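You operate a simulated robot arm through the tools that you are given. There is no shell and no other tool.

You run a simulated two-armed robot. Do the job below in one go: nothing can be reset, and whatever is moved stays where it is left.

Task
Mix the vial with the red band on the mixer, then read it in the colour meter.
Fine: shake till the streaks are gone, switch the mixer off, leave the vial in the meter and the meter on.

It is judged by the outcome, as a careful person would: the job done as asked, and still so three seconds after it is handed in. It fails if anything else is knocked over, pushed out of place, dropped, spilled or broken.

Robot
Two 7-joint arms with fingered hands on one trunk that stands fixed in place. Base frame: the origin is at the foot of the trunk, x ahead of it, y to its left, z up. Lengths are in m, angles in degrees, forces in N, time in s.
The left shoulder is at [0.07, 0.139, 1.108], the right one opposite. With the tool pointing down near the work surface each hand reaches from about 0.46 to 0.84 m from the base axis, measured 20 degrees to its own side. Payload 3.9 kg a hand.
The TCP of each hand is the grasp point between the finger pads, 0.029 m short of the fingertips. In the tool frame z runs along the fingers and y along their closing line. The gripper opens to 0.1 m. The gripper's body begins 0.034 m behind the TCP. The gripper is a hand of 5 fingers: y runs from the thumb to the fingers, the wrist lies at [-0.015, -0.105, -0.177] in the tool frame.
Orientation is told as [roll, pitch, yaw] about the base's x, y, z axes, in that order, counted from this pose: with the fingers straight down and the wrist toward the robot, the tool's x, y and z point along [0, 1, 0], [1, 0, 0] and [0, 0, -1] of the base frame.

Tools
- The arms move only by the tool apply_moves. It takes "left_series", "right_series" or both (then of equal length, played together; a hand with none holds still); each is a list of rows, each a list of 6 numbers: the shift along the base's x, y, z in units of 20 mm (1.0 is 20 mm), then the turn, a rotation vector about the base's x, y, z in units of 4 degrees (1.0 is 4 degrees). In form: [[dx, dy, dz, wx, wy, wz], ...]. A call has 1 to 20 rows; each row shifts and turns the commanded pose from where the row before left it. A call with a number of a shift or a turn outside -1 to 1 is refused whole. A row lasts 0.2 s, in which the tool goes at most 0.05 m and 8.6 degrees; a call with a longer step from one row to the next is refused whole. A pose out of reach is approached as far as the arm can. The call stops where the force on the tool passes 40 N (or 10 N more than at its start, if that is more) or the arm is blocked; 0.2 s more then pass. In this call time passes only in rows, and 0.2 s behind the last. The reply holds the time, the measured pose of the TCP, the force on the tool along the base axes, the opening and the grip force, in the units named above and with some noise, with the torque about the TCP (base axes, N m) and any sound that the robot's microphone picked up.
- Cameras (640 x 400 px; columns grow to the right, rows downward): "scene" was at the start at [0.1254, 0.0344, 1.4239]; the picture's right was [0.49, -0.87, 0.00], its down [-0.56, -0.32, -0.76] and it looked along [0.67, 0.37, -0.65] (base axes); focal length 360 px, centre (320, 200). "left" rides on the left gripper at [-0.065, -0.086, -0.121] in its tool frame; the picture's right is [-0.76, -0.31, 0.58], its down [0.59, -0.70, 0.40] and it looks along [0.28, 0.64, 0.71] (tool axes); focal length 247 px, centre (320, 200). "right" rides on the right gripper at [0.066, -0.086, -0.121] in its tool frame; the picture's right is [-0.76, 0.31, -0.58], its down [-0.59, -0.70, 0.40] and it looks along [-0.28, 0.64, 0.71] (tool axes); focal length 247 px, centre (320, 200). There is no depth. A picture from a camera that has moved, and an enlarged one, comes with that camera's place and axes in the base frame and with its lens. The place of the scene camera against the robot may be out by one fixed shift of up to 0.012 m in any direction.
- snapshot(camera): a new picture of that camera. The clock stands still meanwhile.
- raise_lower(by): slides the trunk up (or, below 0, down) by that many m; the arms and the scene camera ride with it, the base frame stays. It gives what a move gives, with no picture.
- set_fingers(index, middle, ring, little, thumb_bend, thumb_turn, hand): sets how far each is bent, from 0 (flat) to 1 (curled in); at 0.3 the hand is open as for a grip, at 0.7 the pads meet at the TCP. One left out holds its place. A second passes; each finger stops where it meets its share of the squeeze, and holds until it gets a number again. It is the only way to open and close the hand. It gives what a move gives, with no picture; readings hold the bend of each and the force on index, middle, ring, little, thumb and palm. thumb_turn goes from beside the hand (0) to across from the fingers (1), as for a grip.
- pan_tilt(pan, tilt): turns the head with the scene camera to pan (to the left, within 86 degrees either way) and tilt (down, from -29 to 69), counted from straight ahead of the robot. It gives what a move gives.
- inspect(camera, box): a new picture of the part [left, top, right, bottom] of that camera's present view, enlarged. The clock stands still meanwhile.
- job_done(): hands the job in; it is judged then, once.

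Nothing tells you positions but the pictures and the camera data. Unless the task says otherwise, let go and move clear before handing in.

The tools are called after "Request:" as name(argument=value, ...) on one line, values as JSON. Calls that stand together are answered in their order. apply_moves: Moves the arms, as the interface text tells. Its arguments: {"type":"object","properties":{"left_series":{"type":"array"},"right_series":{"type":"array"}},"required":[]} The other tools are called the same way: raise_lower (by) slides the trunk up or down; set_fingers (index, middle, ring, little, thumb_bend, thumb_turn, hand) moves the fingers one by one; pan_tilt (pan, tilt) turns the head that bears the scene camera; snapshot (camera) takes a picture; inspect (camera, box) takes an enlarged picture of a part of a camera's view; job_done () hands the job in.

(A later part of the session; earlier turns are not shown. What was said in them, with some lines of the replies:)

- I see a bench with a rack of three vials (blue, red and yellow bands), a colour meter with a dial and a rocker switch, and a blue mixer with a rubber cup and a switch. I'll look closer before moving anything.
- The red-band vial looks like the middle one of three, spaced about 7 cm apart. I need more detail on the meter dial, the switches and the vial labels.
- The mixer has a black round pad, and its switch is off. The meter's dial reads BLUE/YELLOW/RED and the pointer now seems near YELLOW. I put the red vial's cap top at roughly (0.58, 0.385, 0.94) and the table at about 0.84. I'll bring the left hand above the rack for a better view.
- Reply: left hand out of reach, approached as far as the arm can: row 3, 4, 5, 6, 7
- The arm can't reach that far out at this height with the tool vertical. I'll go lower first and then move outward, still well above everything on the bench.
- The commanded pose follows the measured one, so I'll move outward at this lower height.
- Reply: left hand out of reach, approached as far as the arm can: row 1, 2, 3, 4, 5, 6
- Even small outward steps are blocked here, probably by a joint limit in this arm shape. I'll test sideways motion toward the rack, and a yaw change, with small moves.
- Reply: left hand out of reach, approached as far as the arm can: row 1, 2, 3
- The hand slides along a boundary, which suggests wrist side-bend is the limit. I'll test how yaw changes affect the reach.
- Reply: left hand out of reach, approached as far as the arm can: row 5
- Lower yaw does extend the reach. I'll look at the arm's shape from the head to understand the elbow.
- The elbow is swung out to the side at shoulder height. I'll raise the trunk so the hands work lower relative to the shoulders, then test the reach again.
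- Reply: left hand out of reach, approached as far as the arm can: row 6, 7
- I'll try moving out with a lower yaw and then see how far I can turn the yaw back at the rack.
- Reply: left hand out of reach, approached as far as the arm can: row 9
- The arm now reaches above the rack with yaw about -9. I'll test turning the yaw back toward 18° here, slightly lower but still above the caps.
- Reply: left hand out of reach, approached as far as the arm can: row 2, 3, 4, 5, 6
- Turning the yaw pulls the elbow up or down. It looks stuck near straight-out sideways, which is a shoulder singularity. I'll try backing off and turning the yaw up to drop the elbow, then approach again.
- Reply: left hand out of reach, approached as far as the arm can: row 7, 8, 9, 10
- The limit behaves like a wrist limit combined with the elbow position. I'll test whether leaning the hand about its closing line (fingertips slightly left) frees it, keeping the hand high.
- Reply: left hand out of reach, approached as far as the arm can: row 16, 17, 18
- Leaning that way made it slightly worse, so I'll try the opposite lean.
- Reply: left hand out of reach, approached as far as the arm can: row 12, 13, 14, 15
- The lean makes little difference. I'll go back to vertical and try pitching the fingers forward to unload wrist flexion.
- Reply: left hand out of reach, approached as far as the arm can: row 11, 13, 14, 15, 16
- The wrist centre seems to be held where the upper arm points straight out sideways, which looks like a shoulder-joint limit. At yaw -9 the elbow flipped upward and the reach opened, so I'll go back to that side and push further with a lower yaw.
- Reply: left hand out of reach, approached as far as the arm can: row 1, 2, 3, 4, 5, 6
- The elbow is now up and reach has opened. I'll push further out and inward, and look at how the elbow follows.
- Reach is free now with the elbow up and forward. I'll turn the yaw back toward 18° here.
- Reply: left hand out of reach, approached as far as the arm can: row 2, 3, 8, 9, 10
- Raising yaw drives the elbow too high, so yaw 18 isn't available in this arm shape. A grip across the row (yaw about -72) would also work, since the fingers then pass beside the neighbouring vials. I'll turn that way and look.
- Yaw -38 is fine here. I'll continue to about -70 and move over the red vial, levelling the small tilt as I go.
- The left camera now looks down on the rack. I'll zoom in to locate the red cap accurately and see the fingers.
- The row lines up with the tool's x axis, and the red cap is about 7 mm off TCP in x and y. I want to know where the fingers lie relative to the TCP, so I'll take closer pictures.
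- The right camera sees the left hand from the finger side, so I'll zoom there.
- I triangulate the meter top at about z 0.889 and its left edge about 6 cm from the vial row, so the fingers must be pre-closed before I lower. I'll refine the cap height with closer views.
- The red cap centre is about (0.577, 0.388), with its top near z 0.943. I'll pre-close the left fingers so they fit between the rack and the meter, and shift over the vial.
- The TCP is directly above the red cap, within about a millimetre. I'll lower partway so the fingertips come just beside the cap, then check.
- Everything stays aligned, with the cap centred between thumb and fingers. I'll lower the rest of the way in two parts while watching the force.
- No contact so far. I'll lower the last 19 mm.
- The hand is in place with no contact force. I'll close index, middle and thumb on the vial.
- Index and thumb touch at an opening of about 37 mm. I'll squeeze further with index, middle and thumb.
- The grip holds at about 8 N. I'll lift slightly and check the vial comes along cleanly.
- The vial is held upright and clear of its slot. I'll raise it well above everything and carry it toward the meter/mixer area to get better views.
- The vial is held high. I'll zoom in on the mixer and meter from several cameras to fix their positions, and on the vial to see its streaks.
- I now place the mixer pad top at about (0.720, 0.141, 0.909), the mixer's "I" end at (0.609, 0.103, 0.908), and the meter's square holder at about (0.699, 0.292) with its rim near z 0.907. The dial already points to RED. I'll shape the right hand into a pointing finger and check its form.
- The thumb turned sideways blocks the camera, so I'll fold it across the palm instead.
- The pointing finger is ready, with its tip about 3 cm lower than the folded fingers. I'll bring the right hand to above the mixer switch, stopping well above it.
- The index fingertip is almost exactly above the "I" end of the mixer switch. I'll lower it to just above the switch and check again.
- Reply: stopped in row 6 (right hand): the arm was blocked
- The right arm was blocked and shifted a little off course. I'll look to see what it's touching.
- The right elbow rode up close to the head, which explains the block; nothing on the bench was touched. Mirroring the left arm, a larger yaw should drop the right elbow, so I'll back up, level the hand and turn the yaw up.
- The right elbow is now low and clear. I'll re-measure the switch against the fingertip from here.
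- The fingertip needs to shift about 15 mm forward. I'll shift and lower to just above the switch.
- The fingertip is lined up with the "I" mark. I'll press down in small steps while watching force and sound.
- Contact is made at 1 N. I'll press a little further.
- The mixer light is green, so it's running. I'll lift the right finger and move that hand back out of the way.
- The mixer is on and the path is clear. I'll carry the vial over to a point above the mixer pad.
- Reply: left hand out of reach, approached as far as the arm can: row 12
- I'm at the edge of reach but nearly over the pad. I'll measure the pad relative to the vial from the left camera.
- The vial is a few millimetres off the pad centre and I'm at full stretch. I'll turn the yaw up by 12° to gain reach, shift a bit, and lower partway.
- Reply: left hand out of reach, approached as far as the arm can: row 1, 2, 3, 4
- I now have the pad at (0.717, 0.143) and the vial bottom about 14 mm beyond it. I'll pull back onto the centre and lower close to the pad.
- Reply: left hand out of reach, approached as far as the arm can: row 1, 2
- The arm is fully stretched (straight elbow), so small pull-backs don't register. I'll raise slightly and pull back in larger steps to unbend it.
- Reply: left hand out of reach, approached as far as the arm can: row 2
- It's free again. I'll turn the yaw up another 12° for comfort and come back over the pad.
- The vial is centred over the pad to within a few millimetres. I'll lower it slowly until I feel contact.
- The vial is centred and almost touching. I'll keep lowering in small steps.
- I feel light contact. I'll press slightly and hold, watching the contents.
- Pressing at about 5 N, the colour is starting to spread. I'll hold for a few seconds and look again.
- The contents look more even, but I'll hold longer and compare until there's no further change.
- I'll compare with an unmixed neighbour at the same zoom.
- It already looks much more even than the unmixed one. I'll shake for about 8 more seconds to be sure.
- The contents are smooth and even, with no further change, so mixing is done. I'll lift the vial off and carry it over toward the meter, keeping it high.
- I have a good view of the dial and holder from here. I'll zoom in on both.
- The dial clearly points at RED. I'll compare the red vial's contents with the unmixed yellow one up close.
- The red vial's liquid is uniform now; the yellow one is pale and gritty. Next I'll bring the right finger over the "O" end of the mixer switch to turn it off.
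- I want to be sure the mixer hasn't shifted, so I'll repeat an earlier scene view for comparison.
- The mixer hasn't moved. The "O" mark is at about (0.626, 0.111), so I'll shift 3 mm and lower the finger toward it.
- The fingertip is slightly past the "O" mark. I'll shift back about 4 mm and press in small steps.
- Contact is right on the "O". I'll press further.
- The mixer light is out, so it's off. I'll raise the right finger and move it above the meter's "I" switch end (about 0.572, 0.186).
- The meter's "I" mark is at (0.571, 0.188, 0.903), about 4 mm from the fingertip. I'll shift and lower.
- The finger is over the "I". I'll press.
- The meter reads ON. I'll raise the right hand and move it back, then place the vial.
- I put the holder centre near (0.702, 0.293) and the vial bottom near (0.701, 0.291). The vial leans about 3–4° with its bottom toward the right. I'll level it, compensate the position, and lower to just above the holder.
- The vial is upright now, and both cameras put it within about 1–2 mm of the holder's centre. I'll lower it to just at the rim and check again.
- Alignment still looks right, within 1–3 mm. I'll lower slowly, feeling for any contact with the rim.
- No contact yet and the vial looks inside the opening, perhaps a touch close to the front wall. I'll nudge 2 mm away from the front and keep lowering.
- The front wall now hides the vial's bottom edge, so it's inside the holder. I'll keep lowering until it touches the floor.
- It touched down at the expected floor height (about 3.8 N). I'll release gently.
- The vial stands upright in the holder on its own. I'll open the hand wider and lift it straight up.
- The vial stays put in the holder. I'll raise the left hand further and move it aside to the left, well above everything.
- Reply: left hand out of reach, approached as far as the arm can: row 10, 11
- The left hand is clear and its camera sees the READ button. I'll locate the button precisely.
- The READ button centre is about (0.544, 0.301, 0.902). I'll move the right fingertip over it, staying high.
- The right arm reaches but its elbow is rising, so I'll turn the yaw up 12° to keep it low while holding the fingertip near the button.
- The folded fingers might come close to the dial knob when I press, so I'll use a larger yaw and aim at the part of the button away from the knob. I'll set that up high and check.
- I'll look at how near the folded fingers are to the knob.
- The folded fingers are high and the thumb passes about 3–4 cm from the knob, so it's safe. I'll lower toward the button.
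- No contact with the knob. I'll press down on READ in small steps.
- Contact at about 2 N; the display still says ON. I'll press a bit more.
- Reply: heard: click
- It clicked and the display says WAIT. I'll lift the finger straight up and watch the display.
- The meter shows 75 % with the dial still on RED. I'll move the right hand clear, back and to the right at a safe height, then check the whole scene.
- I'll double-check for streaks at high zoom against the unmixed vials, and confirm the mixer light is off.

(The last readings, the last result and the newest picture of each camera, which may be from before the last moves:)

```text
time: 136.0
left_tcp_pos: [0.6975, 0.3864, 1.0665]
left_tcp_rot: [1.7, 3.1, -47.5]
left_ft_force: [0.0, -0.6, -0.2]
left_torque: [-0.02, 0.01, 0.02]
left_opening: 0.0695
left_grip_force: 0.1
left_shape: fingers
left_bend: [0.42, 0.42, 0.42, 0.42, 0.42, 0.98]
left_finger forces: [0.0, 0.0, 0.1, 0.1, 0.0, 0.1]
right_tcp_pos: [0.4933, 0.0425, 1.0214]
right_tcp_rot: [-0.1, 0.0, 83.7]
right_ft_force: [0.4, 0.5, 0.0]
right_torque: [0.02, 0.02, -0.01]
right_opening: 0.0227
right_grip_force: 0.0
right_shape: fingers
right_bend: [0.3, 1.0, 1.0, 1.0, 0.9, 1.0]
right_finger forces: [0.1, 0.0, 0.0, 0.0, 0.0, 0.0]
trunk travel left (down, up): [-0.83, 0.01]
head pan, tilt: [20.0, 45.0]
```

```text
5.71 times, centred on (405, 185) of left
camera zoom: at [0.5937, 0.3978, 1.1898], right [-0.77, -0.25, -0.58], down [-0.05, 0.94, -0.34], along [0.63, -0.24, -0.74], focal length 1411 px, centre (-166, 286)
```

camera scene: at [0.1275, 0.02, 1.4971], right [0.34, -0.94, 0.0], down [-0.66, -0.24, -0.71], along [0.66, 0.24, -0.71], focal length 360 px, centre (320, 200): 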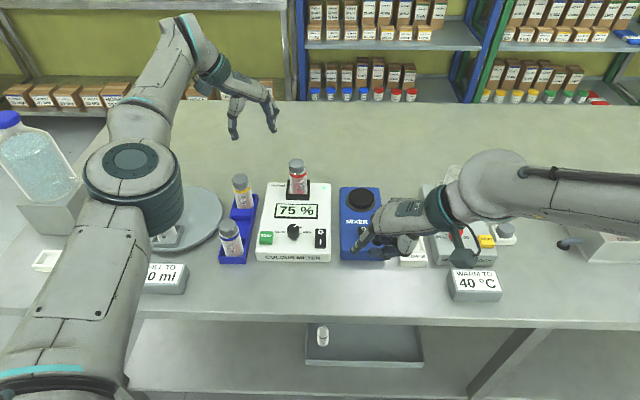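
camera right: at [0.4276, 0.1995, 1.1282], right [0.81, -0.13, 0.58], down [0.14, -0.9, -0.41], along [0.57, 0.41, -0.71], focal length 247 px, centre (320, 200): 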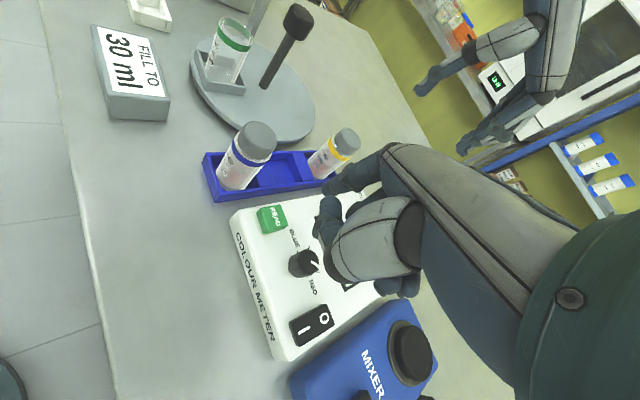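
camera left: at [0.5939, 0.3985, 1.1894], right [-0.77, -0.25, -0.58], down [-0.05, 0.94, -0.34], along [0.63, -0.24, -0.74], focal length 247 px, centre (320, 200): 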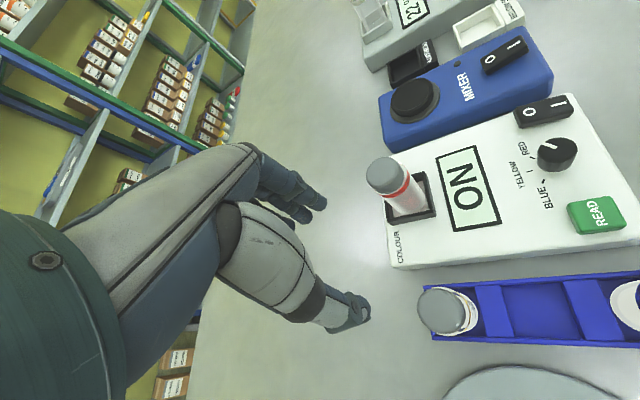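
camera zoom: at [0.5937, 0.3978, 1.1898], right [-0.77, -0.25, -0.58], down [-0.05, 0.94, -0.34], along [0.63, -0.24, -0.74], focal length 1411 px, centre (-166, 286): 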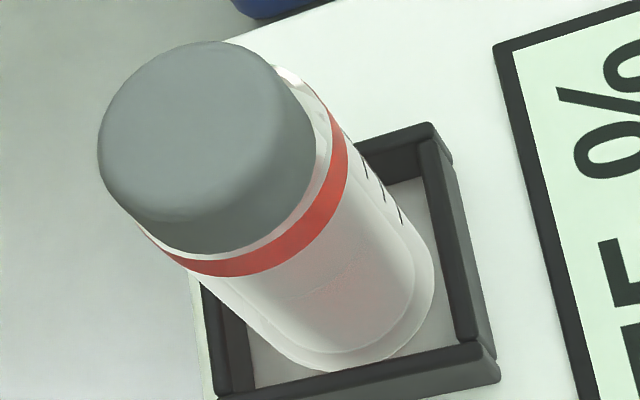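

Everything checks out: the liquid is even, the mixer light is off, and the meter is on showing 75 % with the vial in place. I'll raise the right hand a little more and take one last look at the right-hand items.

Request:
apply_moves(right_series=[[-0.3, -0.5, 0.6, 0, 0, 0], [-0.3, -0.6, 0.6, 0, 0, 0], [-0.3, -0.6, 0.6, 0, 0, 0], [-0.3, -0.6, 0.6, 0, 0, 0], [0, -0.6, 0.4, 0, 0, 0]])

Request:
snapshot(camera="scene")

Request:
inspect(camera="scene", box=[320, 160, 520, 310])

```text
time: 137.2
left_tcp_pos: [0.6967, 0.3868, 1.066]
left_tcp_rot: [1.8, 3.1, -47.5]
left_ft_force: [0.5, -0.5, 0.1]
left_torque: [-0.01, 0.01, -0.02]
left_opening: 0.0696
left_grip_force: 0.1
left_shape: fingers
left_bend: [0.42, 0.42, 0.42, 0.42, 0.42, 0.98]
left_finger forces: [0.1, 0.1, 0.0, 0.0, 0.0, 0.1]
right_tcp_pos: [0.4691, -0.0156, 1.0776]
right_tcp_rot: [0.0, 0.0, 83.8]
right_ft_force: [0.2, -0.2, -0.1]
right_torque: [-0.01, -0.04, 0.0]
right_opening: 0.0232
right_grip_force: 0.0
right_shape: fingers
right_bend: [0.3, 1.0, 1.0, 1.0, 0.9, 1.0]
right_finger forces: [0.1, 0.0, 0.0, 0.1, 0.0, 0.1]
trunk travel left (down, up): [-0.83, 0.01]
head pan, tilt: [20.0, 45.0]
```

```text
taken
camera scene: at [0.1277, 0.0202, 1.4971], right [0.34, -0.94, 0.0], down [-0.66, -0.24, -0.71], along [0.66, 0.24, -0.71], focal length 360 px, centre (320, 200)
```

scene: 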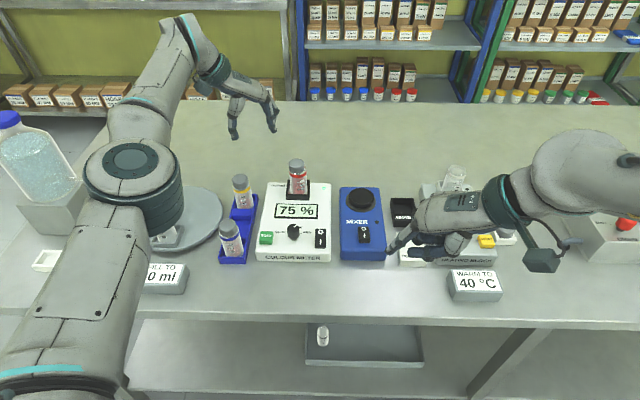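

```text
2.67 times, centred on (420, 235) of scene
camera zoom: at [0.1277, 0.0202, 1.4971], right [0.34, -0.94, 0.0], down [-0.66, -0.24, -0.71], along [0.66, 0.24, -0.71], focal length 959 px, centre (53, 107)
```

zoom: 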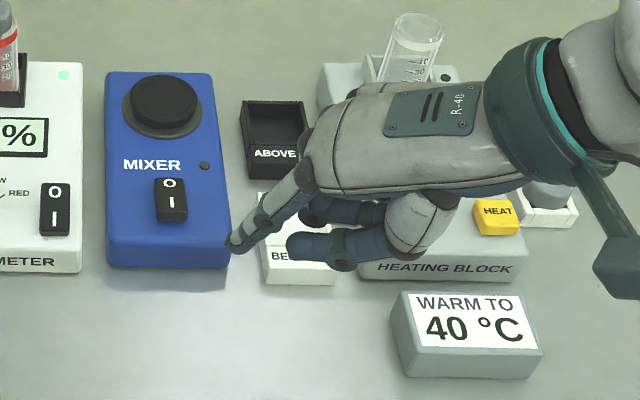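

The red-band vial is mixed and sits upright in the colour meter. The meter is on and shows 75 %, the mixer is off, both hands are clear, and nothing else has moved. I'm handing in the job.

Request:
job_done()

```text
The job is handed in.
```

I mixed the red-band vial and read it in the colour meter, which shows **75 %** with its dial on RED (where it was already set).

- **Mixing:** I held the vial on the running mixer pad for about 20 seconds, until the streaks were gone. The liquid is an even colour, unlike the two unmixed vials still in the rack. The mixer is off.
- **Meter:** It is still on, with the vial standing upright in its holder.
- **Bench:** In the last pictures nothing was knocked over, dropped or spilled, and nothing else looked moved. Both hands are empty and clear of the bench.
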